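You operate a simulated robot arm through the tools that you are given. There is no shell and no other tool.

You are at the controls of a simulated robot arm. One attempt, no reset.

## Task
Test the sump pump: fill the pit until it starts by itself.
Fine: red valve open and switch on auto first; fill tap shut again, wait until the pump stops; it stays on auto. Where these are worked on the way, their far stop is far enough and under half their travel is too little: fill tap.

The check looks at the end state, three seconds after you hand in, the way a careful person would. Anything else that was tipped, shoved, dropped, spilled or broken makes it a failure.

## Robot
A 7-joint arm with a two-finger parallel gripper, fixed in place. Base frame: the origin is at the foot of the arm, x ahead of it, y to its left, z up; the work surface is at about z = 468. Lengths are in mm, angles in rad, forces in N, time in s.
Its first joint turns from -2.601 to 2.601 rad. Payload 3.43 kg.
Tool frame: the origin (TCP) lies between the finger pads and is the grasp point; the fingertips stand 30 mm ahead of it; z points along the fingers, y is the line along which they close. Largest opening 94 mm; finger width 28, thickness 10; the body of the gripper, 50 by 96 mm, starts 55 mm behind the TCP.
Orientation is told as [roll, pitch, yaw] about the base's x, y, z axes, in that order, counted from this pose: with the fingers straight down and closing along the base's y, the tool's x points along the base's -x, its y along +y and its z along -z.

## Interface
- The arm moves only by the tool send_rows. Its argument "steps" is a list that holds one entry, the list of rows, each a list of 7 numbers: the shift along the tool's x, y, z in units of 300 mm (1.0 is 300 mm), then the turn, a rotation vector about the tool's x, y, z in units of 60 degrees (1.0 is 60 degrees), then the opening, from 0 (shut) to 1 (fully open). In form: [[[dx, dy, dz, rx, ry, rz, hand], ...]]. A call has 1 to 20 rows; each row is the pose to reach, as a shift and turn from the pose commanded when the call began, along the tool's axes at that moment. A call with a number of a shift or a turn outside -1 to 1 is refused whole. Each row takes 0.2 s and may step no farther than 50 mm and 0.15 rad from the row before; otherwise, or with a gripper value out of range, the whole call is refused. Where a pose cannot be reached the arm comes as near as it can. A force on the tool above 90 N (or 10 N above the force at the start of the call, whichever is more), or a blocked arm, ends the call early, and 0.2 s more pass. The fingers move at their own pace (about 45 mm/s each) and stop on an object; they squeeze with about 35 N. The grip force told is the motor's: it shows also when the fingers shut on nothing. Time passes only in rows, and 0.2 s behind the last, so rows that repeat a pose let the fingers close. The reply holds the time, the measured pose of the TCP, the force on the tool along the base axes, the opening and the grip force, in the units named above and with some noise, with the torque about the TCP (base axes, N m) and any sound that the robot's microphone picked up.
- Cameras (640 x 400 px; columns grow to the right, rows downward): "scene" is fixed at [398.7, -501.7, 1451.2]; the picture's right is [0.82, -0.57, 0.00], its down [-0.20, -0.29, -0.93] and it looks along [0.53, 0.77, -0.36] (base axes); focal length 366 px, centre (320, 200). "wrist" rides on the gripper at [76, 14, -103] in the tool frame; the picture's right is [-0.18, 0.98, 0.00], its down [-0.75, -0.14, -0.64] and it looks along [-0.63, -0.12, 0.77] (tool axes); focal length 243 px, centre (320, 200). There is no depth. A picture from a camera that has moved, and an enlarged one, comes with that camera's place and axes in the base frame and with its lens.
- get_image(camera): a new picture of that camera. The clock stands still meanwhile.
- close_up(camera, box): a new picture of the part [left, top, right, bottom] of that camera's present view, enlarged. The clock stands still meanwhile.
- finish_job(): hands the job in; it is judged then, once.

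Nothing tells you positions but the pictures and the camera data. Unless the task says otherwise, let go and move clear before handing in.

The tools are called as name(argument=value, ...) on one line, values as JSON. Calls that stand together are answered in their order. send_rows: Moves the arm, as the interface text tells. Its arguments: {"type":"object","properties":{"steps":{"type":"array"}},"required":["steps"]} The other tools are called the same way: get_image (camera) takes a picture; close_up (camera, box) takes an enlarged picture of a part of a camera's view; finish_job () hands the job in.

At the start:

```text
time: 0.0
position: [914.2, 371.9, 1172.0]
orientation: [0.0, 0.001, -0.001]
wrist_force: [-0.3, 0.6, 0.5]
ft_torque: [0.01, -0.03, -0.01]
finger_gap: 94.0
gripper_force: 0.2
```

scene: 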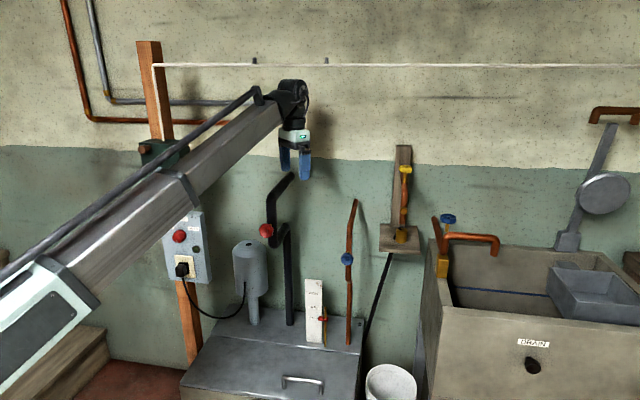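
wrist: 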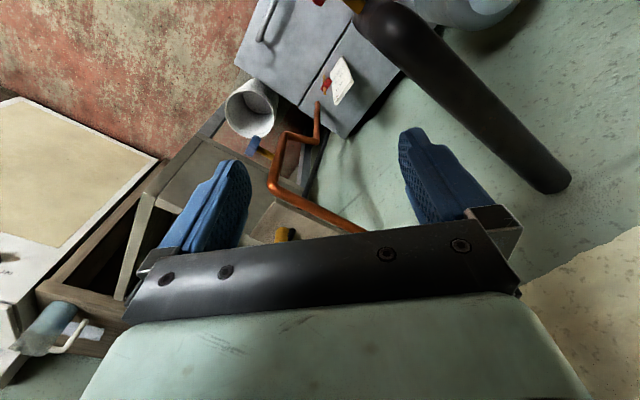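

I see a sump pit with a gray lid, a pump with a black pipe carrying a red valve, a copper pipe with a blue tap into the pit, and a switch box on a wooden post. I'll look at each more closely before moving.

close_up(camera="scene", box=[140, 190, 240, 300])

close_up(camera="scene", box=[220, 150, 380, 260])

close_up(camera="scene", box=[180, 270, 420, 400])

close_up(camera="scene", box=[360, 130, 640, 400])

close_up(camera="wrist", box=[160, 0, 420, 240])

```text
3.64 times, centred on (190, 245) of scene
camera zoom: at [398.7, -501.7, 1451.2], right [0.82, -0.57, 0.0], down [-0.2, -0.29, -0.93], along [0.53, 0.77, -0.36], focal length 1331 px, centre (793, 36)
```

zoom: 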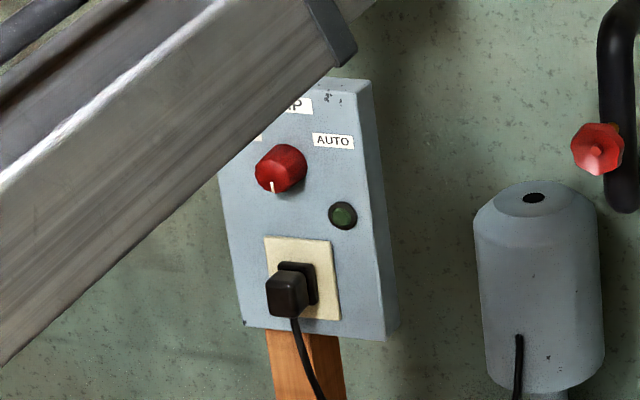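

```text
3.64 times, centred on (300, 205) of scene
camera zoom: at [398.7, -501.7, 1451.2], right [0.82, -0.57, 0.0], down [-0.2, -0.29, -0.93], along [0.53, 0.77, -0.36], focal length 1331 px, centre (393, 182)
```

zoom: 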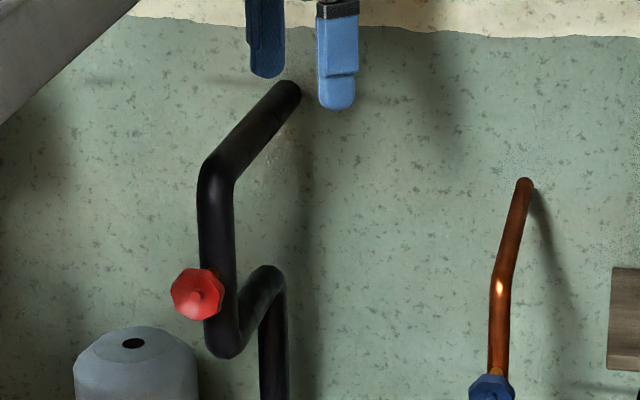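

```text
2.67 times, centred on (300, 335) of scene
camera zoom: at [398.7, -501.7, 1451.2], right [0.82, -0.57, 0.0], down [-0.2, -0.29, -0.93], along [0.53, 0.77, -0.36], focal length 976 px, centre (373, -160)
```

zoom: 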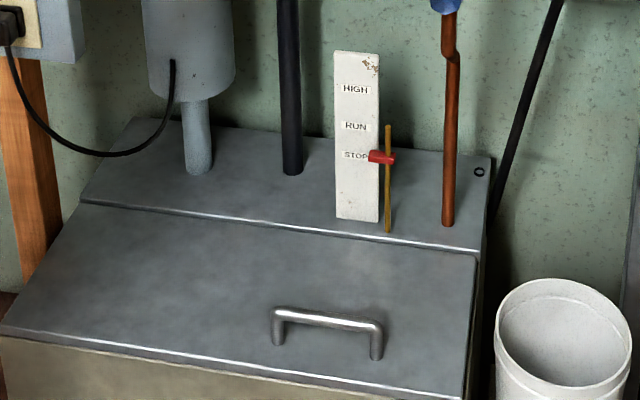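

```text
1.48 times, centred on (500, 265) of scene
camera zoom: at [398.7, -501.7, 1451.2], right [0.82, -0.57, 0.0], down [-0.2, -0.29, -0.93], along [0.53, 0.77, -0.36], focal length 542 px, centre (53, 104)
```

zoom: 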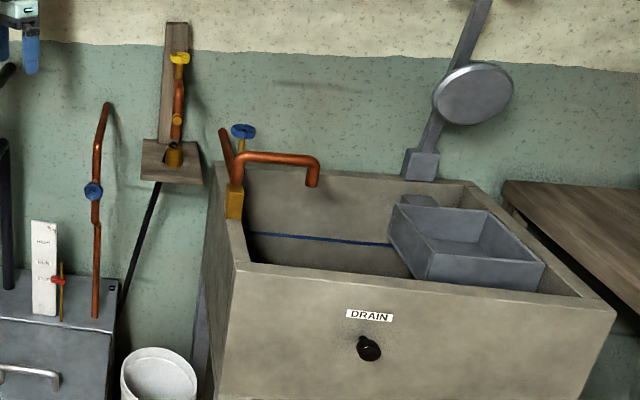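

```text
1.67 times, centred on (290, 120) of wrist
camera zoom: at [838.7, 385.5, 1273.8], right [0.18, 0.98, 0.0], down [0.75, -0.14, 0.64], along [0.63, -0.12, -0.77], focal length 404 px, centre (370, 333)
```

zoom: 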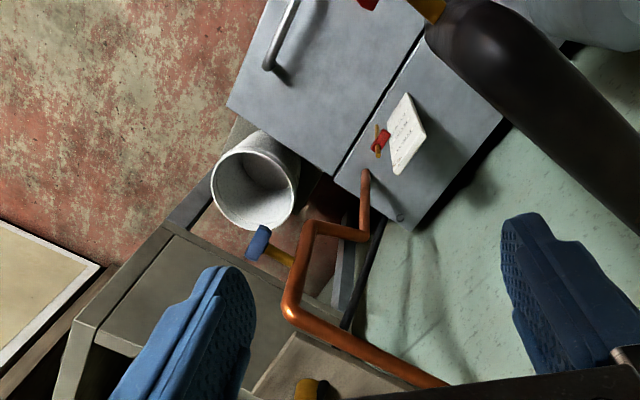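

send_rows(steps=[[[0.0725, -0.078, 0.05, 0, 0, -0.095, 1], [0.145, -0.157, 0.1, 0, 0, -0.19, 1], [0.2175, -0.235, 0.15, 0, 0, -0.285, 1], [0.29, -0.313, 0.2, 0, 0, -0.38, 1], [0.3625, -0.392, 0.25, 0, 0, -0.475, 1], [0.435, -0.47, 0.3, 0, 0, -0.57, 1], [0.5075, -0.55, 0.35, 0, 0, -0.665, 1], [0.58, -0.627, 0.4, 0, 0, -0.759, 1]]])

```text
time: 1.8
position: [741.8, 181.8, 1050.9]
orientation: [0.001, 0.0, 0.798]
wrist_force: [0.7, -0.1, -0.5]
ft_torque: [0.01, 0.02, 0.03]
finger_gap: 94.0
gripper_force: 0.1
```

The arm moved back and yawed toward the wall as intended. Now I'll check the view before pitching the tool up.

get_image(camera="scene")

get_image(camera="wrist")

```text
taken
```

scene: 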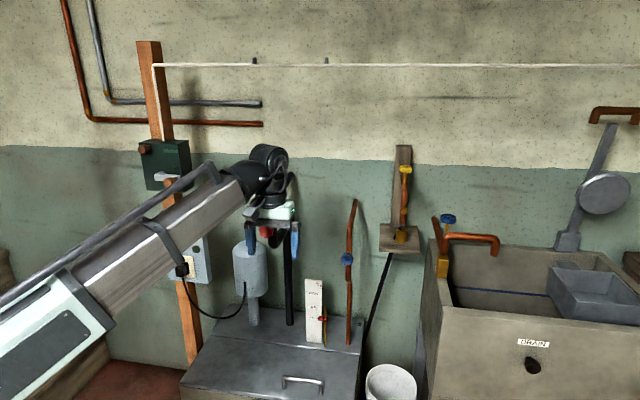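

```text
taken
camera wrist: at [677.7, 138.2, 1153.4], right [-0.57, 0.82, 0.0], down [0.63, 0.44, 0.64], along [0.53, 0.37, -0.77], focal length 243 px, centre (320, 200)
```

wrist: 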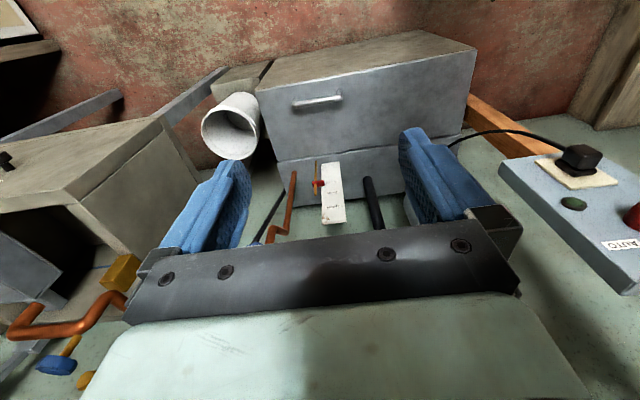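

close_up(camera="scene", box=[110, 120, 230, 220])

close_up(camera="wrist", box=[440, 100, 640, 300])

close_up(camera="wrist", box=[230, 120, 430, 250])

```text
4.00 times, centred on (170, 170) of scene
camera zoom: at [398.7, -501.7, 1451.2], right [0.82, -0.57, 0.0], down [-0.2, -0.29, -0.93], along [0.53, 0.77, -0.36], focal length 1464 px, centre (920, 320)
```

zoom: 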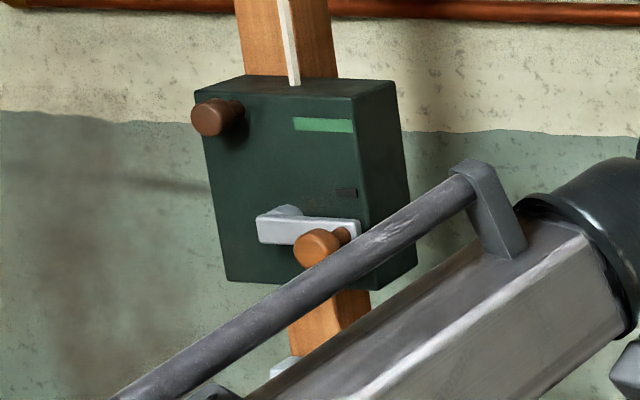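

```text
2.00 times, centred on (540, 200) of wrist
camera zoom: at [677.7, 138.2, 1153.4], right [-0.57, 0.82, 0.0], down [0.63, 0.44, 0.64], along [0.53, 0.37, -0.77], focal length 485 px, centre (-120, 200)
```

zoom: 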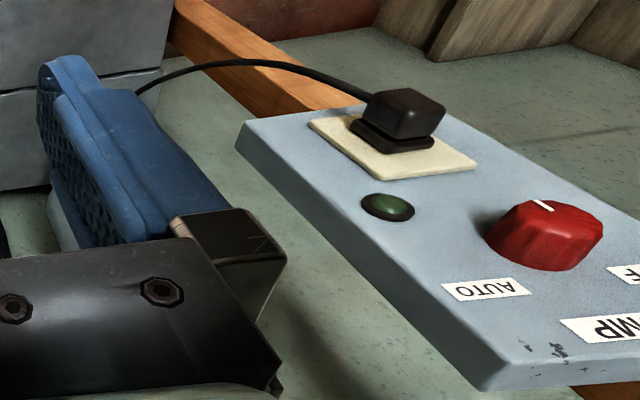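

```text
3.08 times, centred on (330, 185) of wrist
camera zoom: at [677.7, 138.2, 1153.4], right [-0.57, 0.82, 0.0], down [0.63, 0.44, 0.64], along [0.53, 0.37, -0.77], focal length 746 px, centre (289, 246)
```

zoom: 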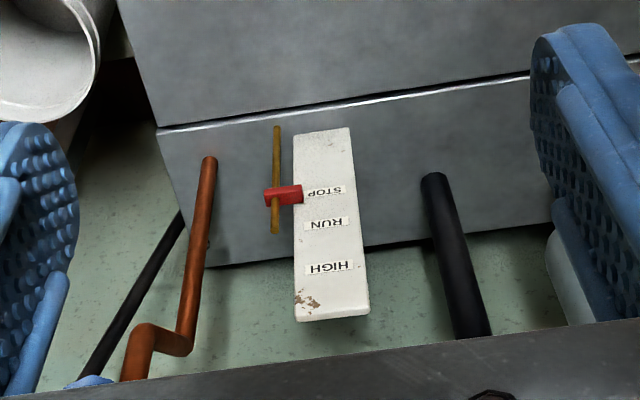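

send_rows(steps=[[[0, 0, 0, 0, -0.125, 0, 1], [0, 0, 0, 0, -0.25, 0, 1], [0, 0, 0, 0, -0.375, 0, 1], [0, 0, 0, 0, -0.5, 0, 1], [0, 0, 0, 0, -0.625, 0, 1], [0, 0, 0, 0, -0.75, 0, 1]]])

```text
time: 3.2
position: [742.6, 183.6, 1052.3]
orientation: [0.0, -0.787, 0.796]
wrist_force: [1.1, 0.2, -0.8]
ft_torque: [0.0, 0.02, 0.02]
finger_gap: 94.5
gripper_force: 0.2
```

The tool is now pitched 45° up toward the wall. I'll continue to horizontal.

send_rows(steps=[[[0, 0, 0, 0, -0.125, 0, 1], [0, 0, 0, 0, -0.25, 0, 1], [0, 0, 0, 0, -0.375, 0, 1], [0, 0, 0, 0, -0.5, 0, 1], [0, 0, 0, 0, -0.625, 0, 1], [0, 0, 0, 0, -0.75, 0, 1]]])

get_image(camera="scene")

get_image(camera="wrist")

```text
time: 4.6
position: [741.4, 184.4, 1051.5]
orientation: [-2.82, -1.568, -2.669]
wrist_force: [0.3, 0.2, -0.8]
ft_torque: [-0.04, 0.03, 0.02]
finger_gap: 93.8
gripper_force: 0.1
```

```text
taken
```

scene: 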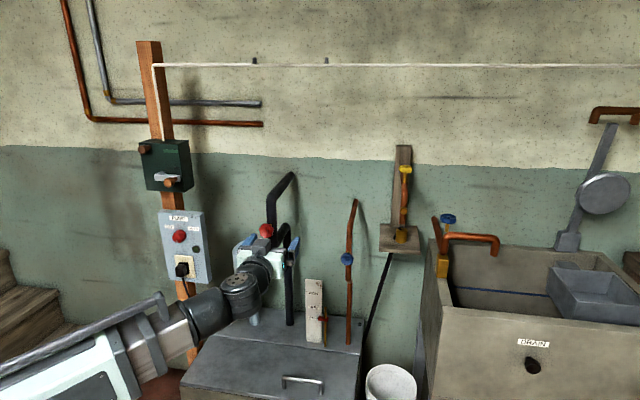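

```text
taken
camera wrist: at [658.6, 120.2, 975.1], right [-0.7, 0.69, 0.18], down [-0.35, -0.56, 0.75], along [0.62, 0.46, 0.63], focal length 243 px, centre (320, 200)
```

wrist: 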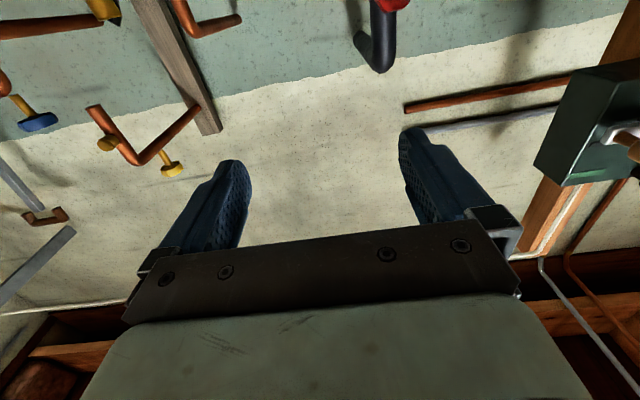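

close_up(camera="scene", box=[130, 200, 230, 290])

close_up(camera="scene", box=[120, 120, 220, 210])

close_up(camera="scene", box=[230, 170, 370, 280])

```text
4.44 times, centred on (180, 245) of scene
camera zoom: at [398.7, -501.7, 1451.2], right [0.82, -0.57, 0.0], down [-0.2, -0.29, -0.93], along [0.53, 0.77, -0.36], focal length 1627 px, centre (942, 0)
```

zoom: 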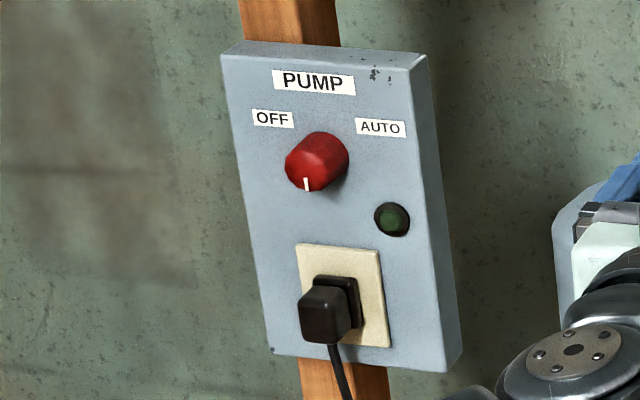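

```text
4.44 times, centred on (170, 165) of scene
camera zoom: at [398.7, -501.7, 1451.2], right [0.82, -0.57, 0.0], down [-0.2, -0.29, -0.93], along [0.53, 0.77, -0.36], focal length 1627 px, centre (987, 356)
```

zoom: 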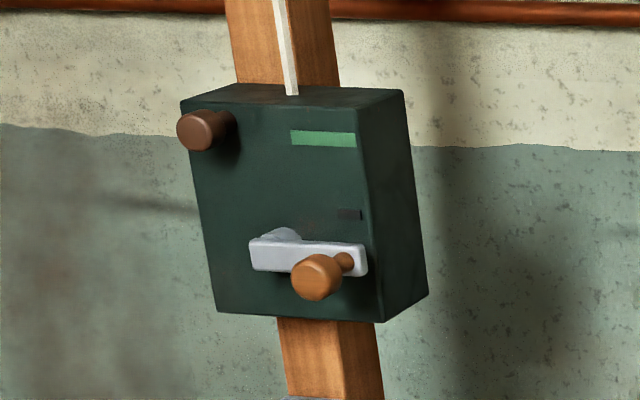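

```text
3.64 times, centred on (300, 225) of scene
camera zoom: at [398.7, -501.7, 1451.2], right [0.82, -0.57, 0.0], down [-0.2, -0.29, -0.93], along [0.53, 0.77, -0.36], focal length 1331 px, centre (393, 109)
```

zoom: 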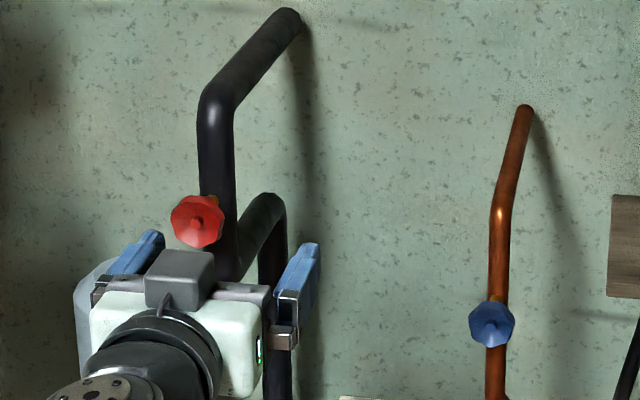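

send_rows(steps=[[[0.083, 0.07, 0.042, 0, 0, 0, 1], [0.167, 0.14, 0.083, 0, 0, 0, 1], [0.25, 0.21, 0.125, 0, 0, 0, 1], [0.333, 0.28, 0.167, 0, 0, 0, 1]]])

get_image(camera="wrist")

get_image(camera="scene")

```text
time: 5.6
position: [717.0, 279.4, 950.5]
orientation: [-1.892, -1.569, 2.686]
wrist_force: [-1.1, -0.4, 0.6]
ft_torque: [-0.02, -0.01, -0.02]
finger_gap: 93.9
gripper_force: 0.1
```

```text
taken
camera wrist: at [634.6, 215.2, 873.8], right [-0.7, 0.69, 0.18], down [-0.35, -0.56, 0.75], along [0.62, 0.46, 0.63], focal length 243 px, centre (320, 200)
```

wrist: 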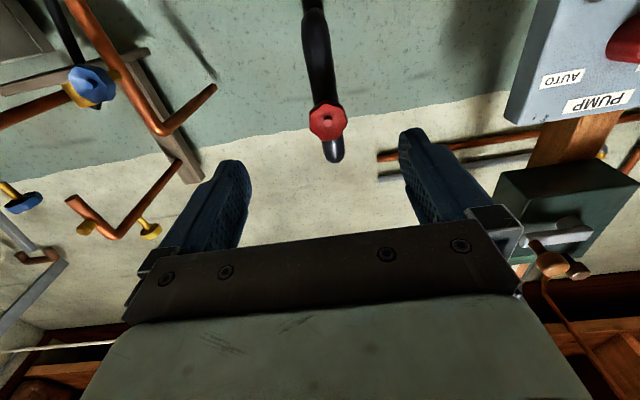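

```text
taken
```

scene: 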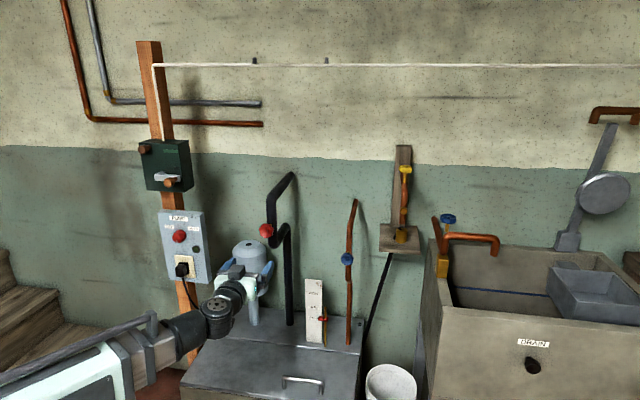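

close_up(camera="wrist", box=[260, 40, 400, 180])

close_up(camera="wrist", box=[20, 20, 200, 160])

close_up(camera="wrist", box=[480, 0, 640, 120])

close_up(camera="scene", box=[240, 190, 310, 260])

close_up(camera="scene", box=[315, 225, 385, 295])

```text
2.86 times, centred on (330, 110) of wrist
camera zoom: at [634.6, 215.2, 873.8], right [-0.7, 0.69, 0.18], down [-0.35, -0.56, 0.75], along [0.62, 0.46, 0.63], focal length 693 px, centre (291, 457)
```

zoom: 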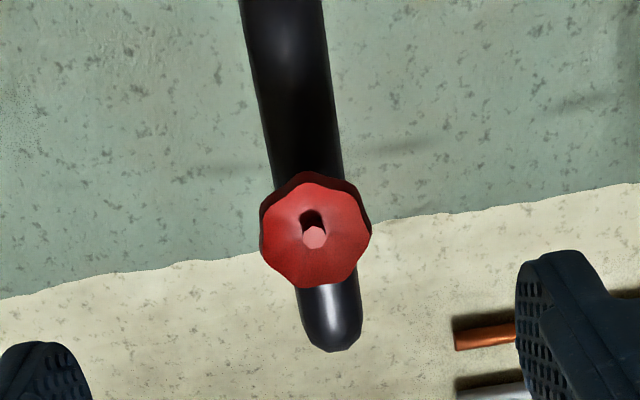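

```text
2.86 times, centred on (110, 90) of wrist
camera zoom: at [634.6, 215.2, 873.8], right [-0.7, 0.69, 0.18], down [-0.35, -0.56, 0.75], along [0.62, 0.46, 0.63], focal length 693 px, centre (920, 514)
```

zoom: 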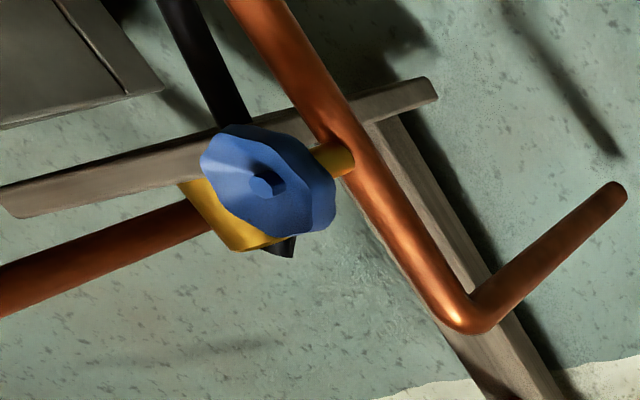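

```text
3.33 times, centred on (560, 60) of wrist
camera zoom: at [634.6, 215.2, 873.8], right [-0.7, 0.69, 0.18], down [-0.35, -0.56, 0.75], along [0.62, 0.46, 0.63], focal length 809 px, centre (-480, 667)
```

zoom: 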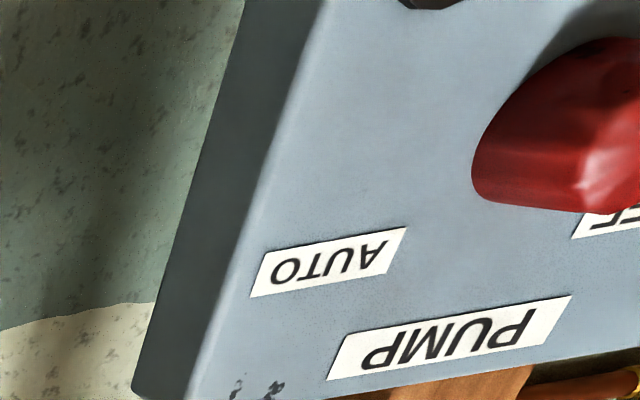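

```text
5.71 times, centred on (275, 225) of scene
camera zoom: at [398.7, -501.7, 1451.2], right [0.82, -0.57, 0.0], down [-0.2, -0.29, -0.93], along [0.53, 0.77, -0.36], focal length 2092 px, centre (577, 57)
```

zoom: 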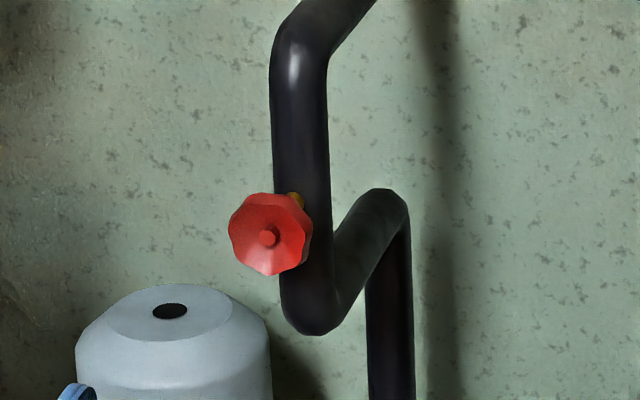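

```text
5.71 times, centred on (350, 260) of scene
camera zoom: at [398.7, -501.7, 1451.2], right [0.82, -0.57, 0.0], down [-0.2, -0.29, -0.93], along [0.53, 0.77, -0.36], focal length 2092 px, centre (149, -143)
```

zoom: 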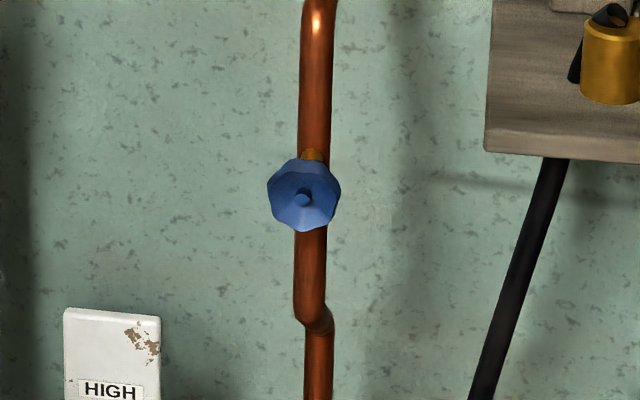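

send_rows(steps=[[[-0.045, 0, 0.09, 0, 0, 0, 1], [-0.09, 0, 0.18, 0, 0, 0, 1], [-0.09, 0, 0.23, 0, 0, 0, 1]]])

get_image(camera="wrist")

close_up(camera="scene", box=[200, 180, 340, 320])

```text
time: 6.4
position: [765.0, 327.6, 977.5]
orientation: [-1.525, -1.571, 2.32]
wrist_force: [-0.3, 0.0, 0.0]
ft_torque: [0.01, 0.0, -0.01]
finger_gap: 93.8
gripper_force: 0.0
```

```text
taken
camera wrist: at [682.9, 263.5, 902.4], right [-0.7, 0.69, 0.18], down [-0.35, -0.56, 0.75], along [0.62, 0.46, 0.63], focal length 243 px, centre (320, 200)
```

wrist: 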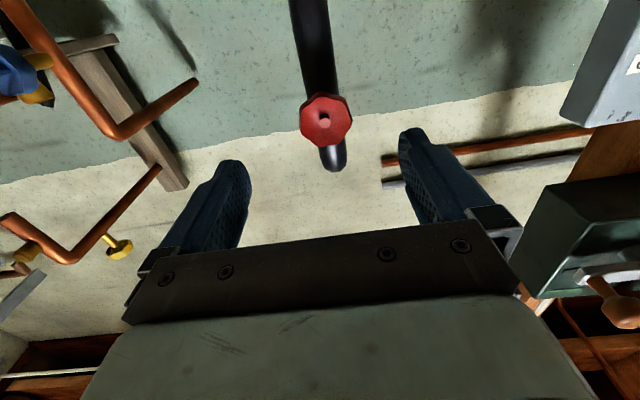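

```text
2.86 times, centred on (270, 250) of scene
camera zoom: at [398.7, -501.7, 1451.2], right [0.82, -0.57, 0.0], down [-0.2, -0.29, -0.93], along [0.53, 0.77, -0.36], focal length 1046 px, centre (463, 57)
```

zoom: 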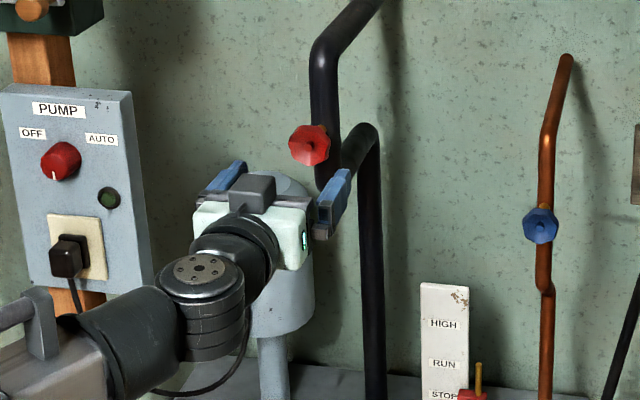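

send_rows(steps=[[[0, 0.01, 0.08, 0, 0, 0, 1], [0, 0.01, 0.16, 0, 0, 0, 1], [0, 0.01, 0.217, 0, 0, 0, 1]]])

get_image(camera="wrist")

close_up(camera="scene", box=[220, 190, 320, 290])

```text
time: 7.2
position: [808.5, 376.4, 978.4]
orientation: [2.641, -1.569, -1.848]
wrist_force: [-0.3, 0.1, -0.6]
ft_torque: [0.0, 0.02, 0.02]
finger_gap: 93.8
gripper_force: 0.0
```

```text
taken
camera wrist: at [726.5, 312.6, 902.2], right [-0.7, 0.69, 0.18], down [-0.35, -0.56, 0.75], along [0.62, 0.46, 0.63], focal length 243 px, centre (320, 200)
```

wrist: 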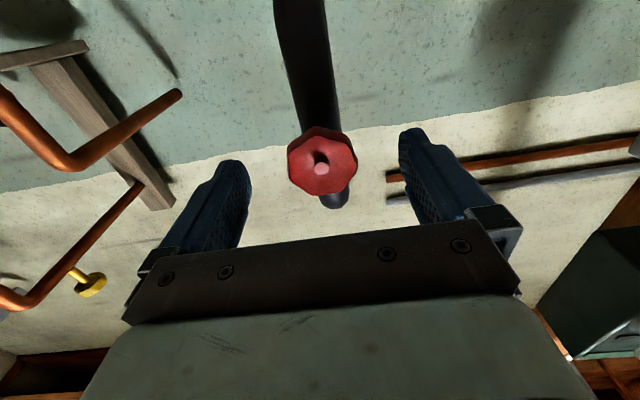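

```text
4.00 times, centred on (270, 240) of scene
camera zoom: at [398.7, -501.7, 1451.2], right [0.82, -0.57, 0.0], down [-0.2, -0.29, -0.93], along [0.53, 0.77, -0.36], focal length 1464 px, centre (520, 40)
```

zoom: 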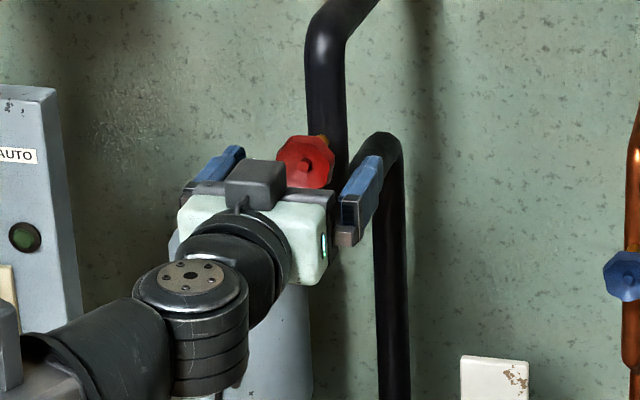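

send_rows(steps=[[[0, 0.003, 0.04, 0, 0, 0, 1], [0, 0.003, 0.04, 0, 0, 0, 0.7], [0, 0.003, 0.04, 0, 0, 0, 0.5], [0, 0.003, 0.04, 0, 0, 0, 0.35], [0, 0.003, 0.04, 0, 0, 0, 0.35]]])

get_image(camera="wrist")

```text
time: 8.4
position: [816.6, 384.2, 979.2]
orientation: [3.05, -1.571, -2.258]
wrist_force: [0.2, 0.0, 0.1]
ft_torque: [-0.04, 0.04, -0.34]
finger_gap: 43.6
gripper_force: 32.9
```

```text
taken
camera wrist: at [734.3, 321.6, 902.3], right [-0.7, 0.69, 0.18], down [-0.35, -0.56, 0.75], along [0.62, 0.46, 0.63], focal length 243 px, centre (320, 200)
```

wrist: 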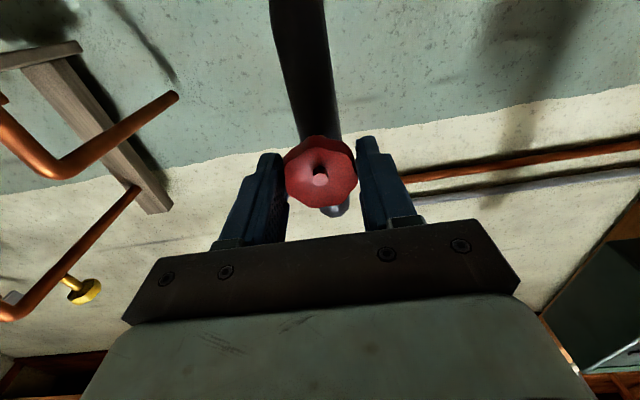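

The fingers hold the red handwheel (43.6 mm across). Now I'll turn it counter-clockwise (opening) by 60° and watch the torque.

send_rows(steps=[[[0, 0, 0, 0, 0, -0.125, 0.3], [0, 0, 0, 0, 0, -0.25, 0.3], [0, 0, 0, 0, 0, -0.375, 0.3], [0, 0, 0, 0, 0, -0.5, 0.3], [0, 0, 0, 0, 0, -0.625, 0.3], [0, 0, 0, 0, 0, -0.75, 0.3], [0, 0, 0, 0, 0, -0.875, 0.3], [0, 0, 0, 0, 0, -1.0, 0.3]]])

get_image(camera="wrist")

close_up(camera="scene", box=[220, 190, 320, 290])

```text
time: 10.2
position: [816.7, 384.5, 979.0]
orientation: [-1.573, -0.525, 2.361]
wrist_force: [24.8, -3.4, 22.0]
ft_torque: [0.27, -0.18, -0.21]
finger_gap: 43.7
gripper_force: 44.6
```

```text
taken
camera wrist: at [786.9, 269.8, 928.4], right [-0.46, 0.46, -0.76], down [-0.87, -0.05, 0.5], along [0.19, 0.89, 0.42], focal length 243 px, centre (320, 200)
```

wrist: 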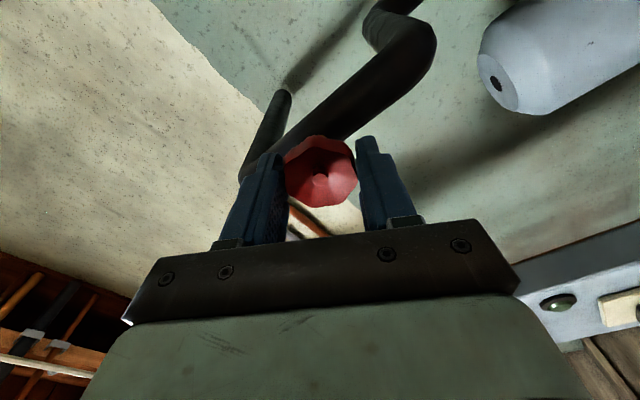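

```text
4.00 times, centred on (270, 240) of scene
camera zoom: at [398.7, -501.7, 1451.2], right [0.82, -0.57, 0.0], down [-0.2, -0.29, -0.93], along [0.53, 0.77, -0.36], focal length 1464 px, centre (520, 40)
```

zoom: 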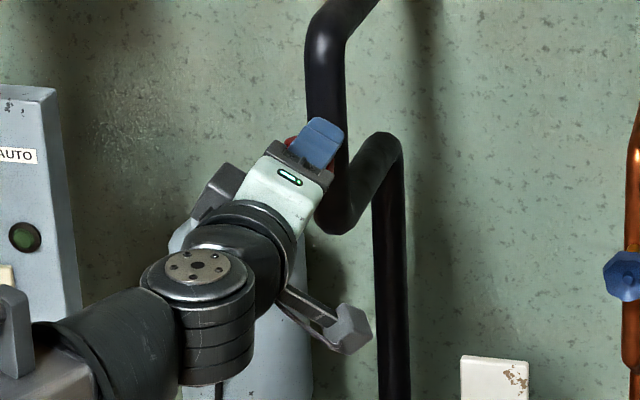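

send_rows(steps=[[[0, -0.01, 0, 0, 0, 0, 0.3], [0, -0.01, 0.01, 0, 0, 0, 0.3]]])

```text
time: 10.8
position: [816.9, 383.6, 980.4]
orientation: [-1.567, -0.521, 2.363]
wrist_force: [-6.4, -24.6, -12.5]
ft_torque: [0.07, -0.06, 0.21]
finger_gap: 44.0
gripper_force: 45.6
```

send_rows(steps=[[[0.004, 0.001, -0.006, 0, 0, 0, 0.3], [0.004, 0.001, -0.006, 0, 0, -0.125, 0.3], [0.004, 0.001, -0.006, 0, 0, -0.25, 0.3], [0.004, 0.001, -0.006, 0, 0, -0.375, 0.3], [0.004, 0.001, -0.006, 0, 0, -0.5, 0.3], [0.004, 0.001, -0.006, 0, 0, -0.625, 0.3], [0.004, 0.001, -0.006, 0, 0, -0.75, 0.3], [0.004, 0.001, -0.006, 0, 0, -0.875, 0.3], [0.004, 0.001, -0.006, 0, 0, -1.0, 0.3]]])

get_image(camera="wrist")

close_up(camera="scene", box=[220, 190, 320, 290])

```text
time: 12.1
position: [816.2, 390.6, 992.7]
orientation: [-1.516, 0.003, 2.37]
wrist_force: [0.6, -0.2, -72.4]
ft_torque: [-0.11, 0.38, -0.36]
finger_gap: 69.0
gripper_force: 36.1
out of reach, approached as far as the arm can: row 4, 5, 6
stopped in row 6: the force on the tool passed its limit at 99 N (the readings are from after the stop); the commanded pose is now the measured one
```

```text
taken
camera wrist: at [798.9, 262.1, 984.7], right [-0.17, 0.09, -0.98], down [-0.98, 0.07, 0.17], along [0.09, 0.99, 0.07], focal length 243 px, centre (320, 200)
```

wrist: 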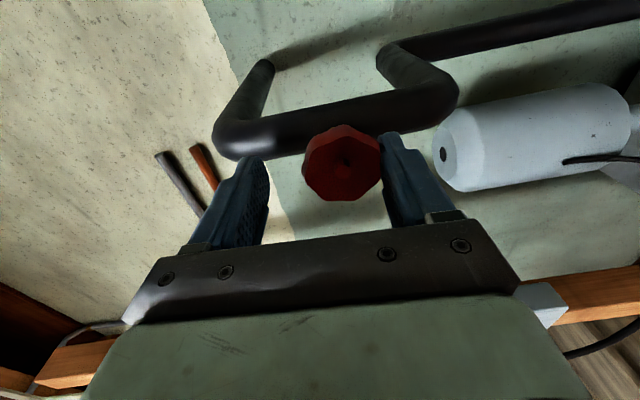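

```text
4.00 times, centred on (270, 240) of scene
camera zoom: at [398.7, -501.7, 1451.2], right [0.82, -0.57, 0.0], down [-0.2, -0.29, -0.93], along [0.53, 0.77, -0.36], focal length 1464 px, centre (520, 40)
```

zoom: 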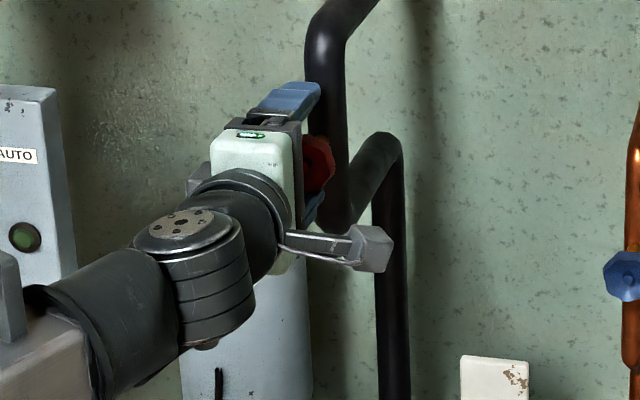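

send_rows(steps=[[[0, 0.02, 0, 0, 0, 0, 1], [0, 0.035, 0, 0, 0, 0, 1], [0, 0.035, 0, 0, 0, 0, 1], [0, 0.035, -0.1, 0, 0, 0, 1], [0, 0.035, -0.2, 0, 0, 0, 1], [0, 0.035, -0.3, 0, 0, 0, 1]]])

get_image(camera="wrist")

close_up(camera="scene", box=[220, 190, 320, 290])

```text
time: 13.5
position: [751.5, 323.1, 996.4]
orientation: [-1.516, -0.002, 2.367]
wrist_force: [-0.2, 0.1, -0.4]
ft_torque: [0.0, -0.02, 0.02]
finger_gap: 94.1
gripper_force: 0.0
```

```text
taken
camera wrist: at [733.4, 196.3, 986.5], right [-0.17, 0.09, -0.98], down [-0.98, 0.07, 0.18], along [0.09, 0.99, 0.08], focal length 243 px, centre (320, 200)
```

wrist: 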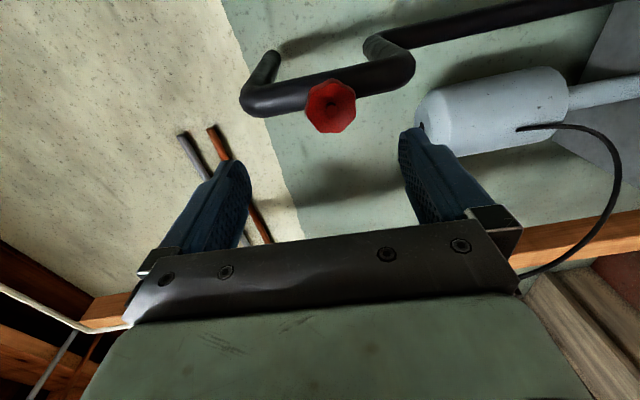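

```text
4.00 times, centred on (270, 240) of scene
camera zoom: at [398.7, -501.7, 1451.2], right [0.82, -0.57, 0.0], down [-0.2, -0.29, -0.93], along [0.53, 0.77, -0.36], focal length 1464 px, centre (520, 40)
```

zoom: 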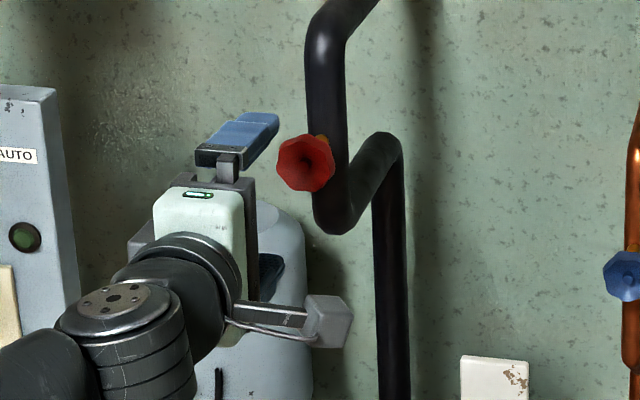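

close_up(camera="scene", box=[250, 210, 290, 250])

close_up(camera="wrist", box=[270, 50, 390, 150])

close_up(camera="scene", box=[325, 240, 365, 280])

```text
10.00 times, centred on (270, 230) of scene
camera zoom: at [398.7, -501.7, 1451.2], right [0.82, -0.57, 0.0], down [-0.2, -0.29, -0.93], along [0.53, 0.77, -0.36], focal length 3660 px, centre (820, -100)
```

zoom: 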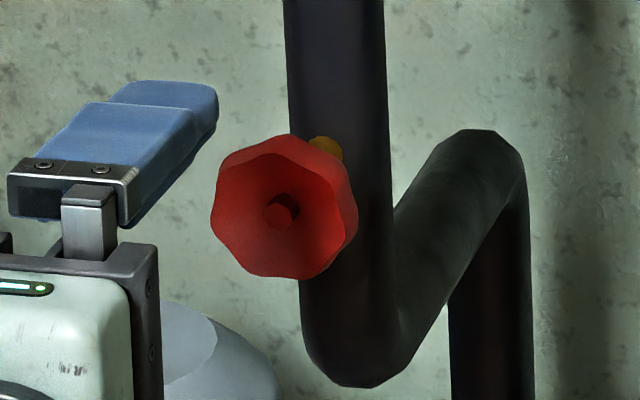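

```text
4.00 times, centred on (330, 100) of wrist
camera zoom: at [733.4, 196.3, 986.5], right [-0.17, 0.09, -0.98], down [-0.98, 0.07, 0.18], along [0.09, 0.99, 0.08], focal length 970 px, centre (280, 600)
```

zoom: 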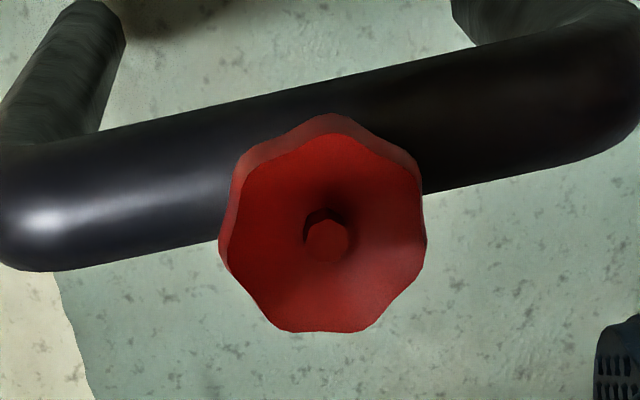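

```text
10.00 times, centred on (345, 260) of scene
camera zoom: at [398.7, -501.7, 1451.2], right [0.82, -0.57, 0.0], down [-0.2, -0.29, -0.93], along [0.53, 0.77, -0.36], focal length 3660 px, centre (70, -400)
```

zoom: 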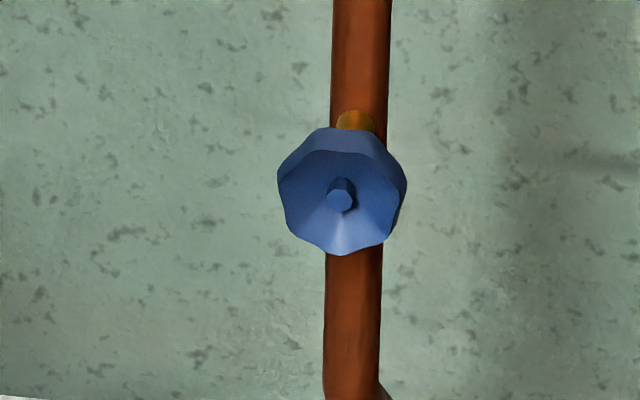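

send_rows(steps=[[[-0.012, 0.047, 0, 0.0525, 0, 0, 1], [-0.012, 0.047, 0, 0.0525, 0, 0, 1]]])

send_rows(steps=[[[0, 0, 0, 0, 0, 0.14, 1], [0, 0, 0, 0, 0, 0.28, 1], [0, 0, 0, 0, 0, 0.42, 1], [0, 0, 0, 0, 0, 0.56, 1], [0, 0, 0, 0, 0, 0.7, 1], [0, 0, 0, 0, 0, 0.84, 1], [0, 0, 0, 0, 0, 0.98, 1]]])

send_rows(steps=[[[0, 0, 0, 0, 0, 0.14, 1], [0, 0, 0, 0, 0, 0.28, 1], [0, 0, 0, 0, 0, 0.42, 1], [0, 0, 0, 0, 0, 0.56, 1], [0, 0, 0, 0, 0, 0.7, 1], [0, 0, 0, 0, 0, 0.84, 1], [0, 0, 0, 0, 0, 0.98, 1]]])

send_rows(steps=[[[0, 0, 0, 0, 0, 0.14, 1], [0, 0, 0, 0, 0, 0.28, 1], [0, 0, 0, 0, 0, 0.42, 1], [0, 0, 0, 0, 0, 0.56, 1], [0, 0, 0, 0, 0, 0.7, 1], [0, 0, 0, 0, 0, 0.84, 1], [0, 0, 0, 0, 0, 0.98, 1]]])

```text
time: 14.1
position: [750.9, 324.2, 994.7]
orientation: [-1.516, -0.001, 2.368]
wrist_force: [-0.4, -0.2, -0.7]
ft_torque: [0.01, 0.01, -0.01]
finger_gap: 93.9
gripper_force: 0.1
out of reach, approached as far as the arm can: row 1, 2
```

```text
time: 15.7
position: [751.7, 324.0, 997.1]
orientation: [-1.462, -1.032, 2.275]
wrist_force: [0.0, 0.4, 0.0]
ft_torque: [0.03, -0.01, -0.01]
finger_gap: 94.1
gripper_force: 0.2
```

```text
time: 17.3
position: [752.0, 325.3, 995.6]
orientation: [1.455, -1.08, -0.672]
wrist_force: [0.0, -0.2, 0.2]
ft_torque: [0.0, 0.0, 0.01]
finger_gap: 94.3
gripper_force: 0.0
```

```text
time: 18.9
position: [751.1, 323.8, 995.0]
orientation: [1.518, -0.056, -0.771]
wrist_force: [-0.9, -0.2, 0.1]
ft_torque: [0.03, 0.0, 0.01]
finger_gap: 93.8
gripper_force: 0.0
```

send_rows(steps=[[[0, 0, 0, 0, 0, 0.14, 1], [0, 0, 0, 0, 0, 0.28, 1], [0, 0, 0, 0, 0, 0.42, 1], [0, 0, 0, 0, 0, 0.56, 1], [0, 0, 0, 0, 0, 0.7, 1], [0, 0, 0, 0, 0, 0.84, 1], [0, 0, 0, 0, 0, 0.98, 1]]])

send_rows(steps=[[[0, 0, 0, 0, 0, 0.14, 1], [0, 0, 0, 0, 0, 0.28, 1], [0, 0, 0, 0, 0, 0.42, 1], [0, 0, 0, 0, 0, 0.56, 1], [0, 0, 0, 0, 0, 0.7, 1], [0, 0, 0, 0, 0, 0.84, 1], [0, 0, 0, 0, 0, 0.98, 1]]])

get_image(camera="wrist")

get_image(camera="scene")

```text
time: 20.5
position: [751.4, 324.8, 995.9]
orientation: [1.475, 0.968, -0.852]
wrist_force: [0.2, 0.2, 0.5]
ft_torque: [0.02, -0.01, -0.02]
finger_gap: 94.2
gripper_force: 0.1
```

```text
time: 22.1
position: [752.3, 323.8, 995.8]
orientation: [-1.44, 1.141, 2.486]
wrist_force: [0.0, 0.1, -0.4]
ft_torque: [-0.02, 0.02, 0.0]
finger_gap: 94.1
gripper_force: 0.2
```

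```text
taken
camera wrist: at [714.0, 221.8, 1064.7], right [0.56, -0.6, -0.57], down [-0.79, -0.18, -0.59], along [0.25, 0.78, -0.57], focal length 243 px, centre (320, 200)
```

wrist: 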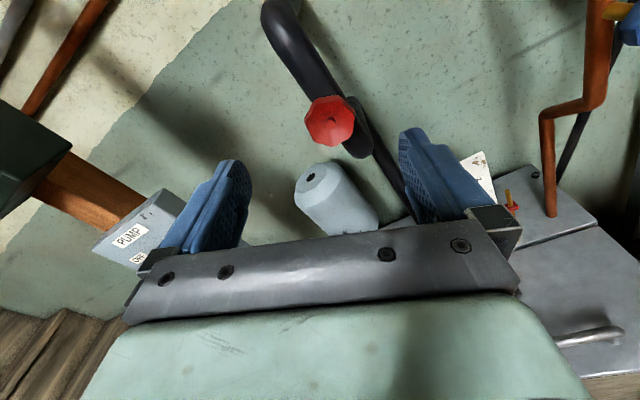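

```text
taken
```

scene: 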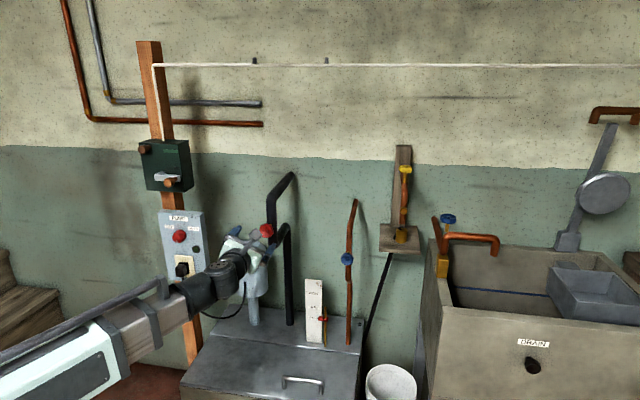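

send_rows(steps=[[[0, 0, 0, 0, 0, 0.14, 1], [0, 0, 0, 0, 0, 0.28, 1], [0, 0, 0, 0, 0, 0.42, 1], [0, 0, 0, 0, 0, 0.56, 1], [0, 0, 0, 0, 0, 0.7, 1], [0, 0, 0, 0, 0, 0.84, 1], [0, 0, 0, 0, 0, 0.98, 1]]])

```text
time: 23.7
position: [752.7, 323.5, 977.7]
orientation: [-1.539, 0.128, 2.371]
wrist_force: [0.5, -0.2, 0.4]
ft_torque: [-0.02, -0.03, 0.0]
finger_gap: 94.0
gripper_force: 0.1
out of reach, approached as far as the arm can: row 7
```

send_rows(steps=[[[0.012, -0.013, 0, 0.03, 0, -0.08, 1], [0.012, -0.013, 0.1, 0.03, 0, -0.08, 1], [0.012, -0.013, 0.2, 0.03, 0, -0.08, 1]]])

get_image(camera="wrist")

```text
time: 24.5
position: [795.3, 363.7, 977.0]
orientation: [-1.549, 0.204, 2.377]
wrist_force: [-0.4, -0.3, -0.6]
ft_torque: [-0.05, -0.02, -0.02]
finger_gap: 93.8
gripper_force: 0.1
```

```text
taken
camera wrist: at [779.5, 236.0, 980.9], right [0.0, -0.03, -1.0], down [-1.0, 0.07, 0.0], along [0.07, 1.0, -0.03], focal length 243 px, centre (320, 200)
```

wrist: 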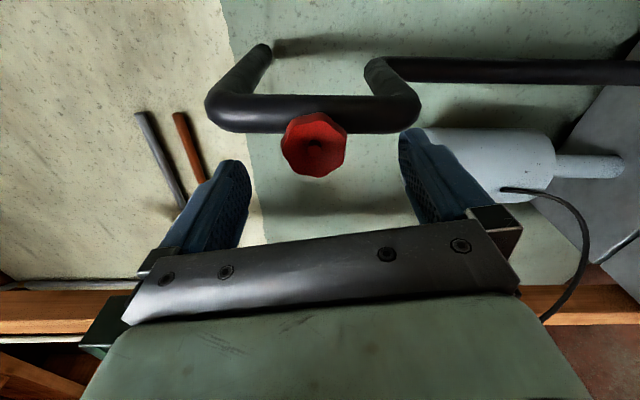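

send_rows(steps=[[[0.005, -0.014, 0.05, 0.02, 0, 0, 1], [0.005, -0.014, 0.098, 0.02, 0, 0, 1], [0.005, -0.014, 0.098, 0.02, 0, 0, 0.7], [0.005, -0.014, 0.098, 0.02, 0, 0, 0.5], [0.005, -0.014, 0.098, 0.02, 0, 0, 0.4], [0.005, -0.014, 0.098, 0.02, 0, 0, 0.3], [0.005, -0.014, 0.098, 0.02, 0, 0, 0.3]]])

get_image(camera="wrist")

```text
time: 26.1
position: [817.2, 384.3, 980.5]
orientation: [-1.566, 0.206, 2.378]
wrist_force: [-2.9, -3.4, -16.4]
ft_torque: [-0.26, 0.27, -0.15]
finger_gap: 43.7
gripper_force: 44.9
```

```text
taken
camera wrist: at [801.3, 256.8, 981.7], right [0.01, -0.02, -1.0], down [-1.0, 0.07, -0.01], along [0.07, 1.0, -0.02], focal length 243 px, centre (320, 200)
```

wrist: 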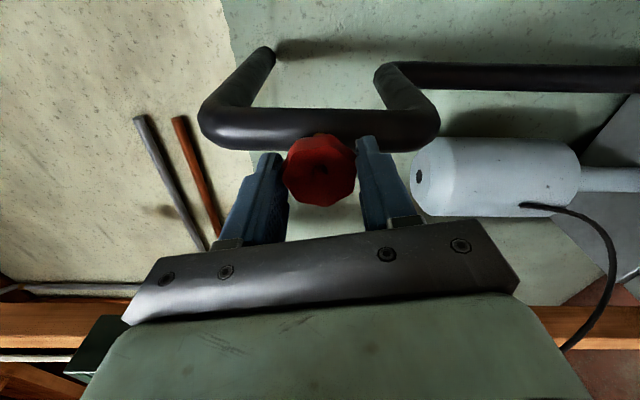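

send_rows(steps=[[[0, 0.004, 0, 0, 0, -0.0, 0.3], [0, 0.004, 0, 0, 0, -0.14, 0.3], [0, 0.004, 0, 0, 0, -0.28, 0.3], [0, 0.004, 0, 0, 0, -0.42, 0.3], [0, 0.004, 0, 0, 0, -0.56, 0.3], [0, 0.004, 0, 0, 0, -0.7, 0.3], [0, 0.004, 0, 0, 0, -0.84, 0.3], [0, 0.004, 0, 0, 0, -0.98, 0.3]]])

get_image(camera="wrist")

```text
time: 27.9
position: [817.8, 385.1, 982.0]
orientation: [-1.564, 1.233, 2.384]
wrist_force: [3.9, 0.1, -2.1]
ft_torque: [0.46, 0.96, -0.65]
finger_gap: 43.5
gripper_force: 44.5
```

```text
taken
camera wrist: at [773.9, 284.0, 1047.6], right [0.62, -0.6, -0.5], down [-0.72, -0.2, -0.66], along [0.3, 0.77, -0.56], focal length 243 px, centre (320, 200)
```

wrist: 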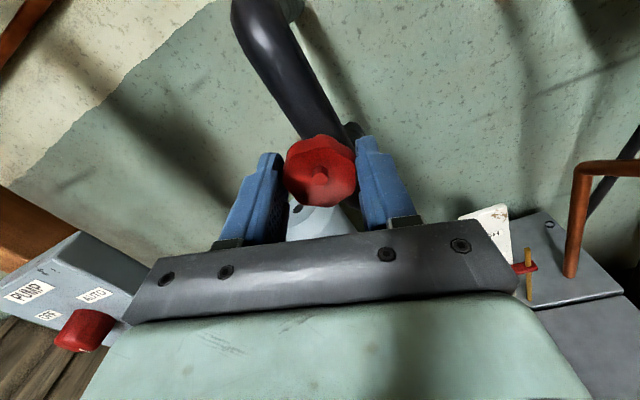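

close_up(camera="wrist", box=[260, 110, 380, 220])

send_rows(steps=[[[0, 0, 0, 0, 0, -0.14, 0.3], [0, 0, 0, 0, 0, -0.28, 0.3]]])

close_up(camera="wrist", box=[260, 110, 380, 220])

```text
3.64 times, centred on (320, 165) of wrist
camera zoom: at [773.9, 284.0, 1047.6], right [0.62, -0.6, -0.5], down [-0.72, -0.2, -0.66], along [0.3, 0.77, -0.56], focal length 882 px, centre (320, 327)
```

zoom: 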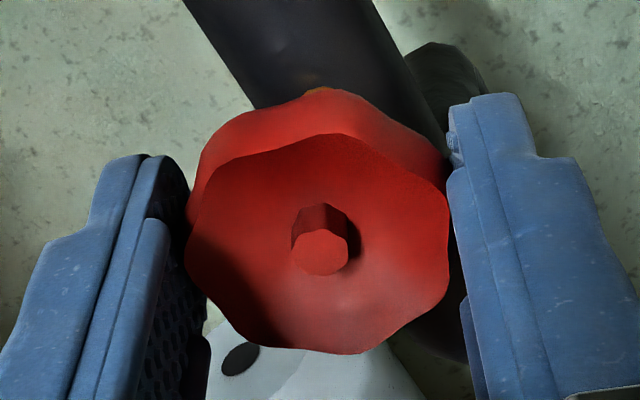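

```text
time: 28.5
position: [817.5, 384.1, 981.0]
orientation: [-1.506, 1.528, 2.444]
wrist_force: [2.3, -2.0, -1.4]
ft_torque: [-0.15, 0.52, -0.85]
finger_gap: 43.3
gripper_force: 45.2
```

```text
3.64 times, centred on (320, 165) of wrist
camera zoom: at [758.4, 298.7, 1056.2], right [0.7, -0.68, -0.23], down [-0.57, -0.34, -0.74], along [0.43, 0.65, -0.63], focal length 882 px, centre (320, 327)
```

zoom: 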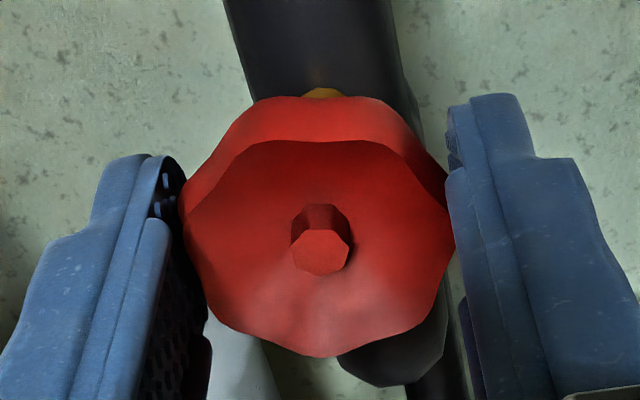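

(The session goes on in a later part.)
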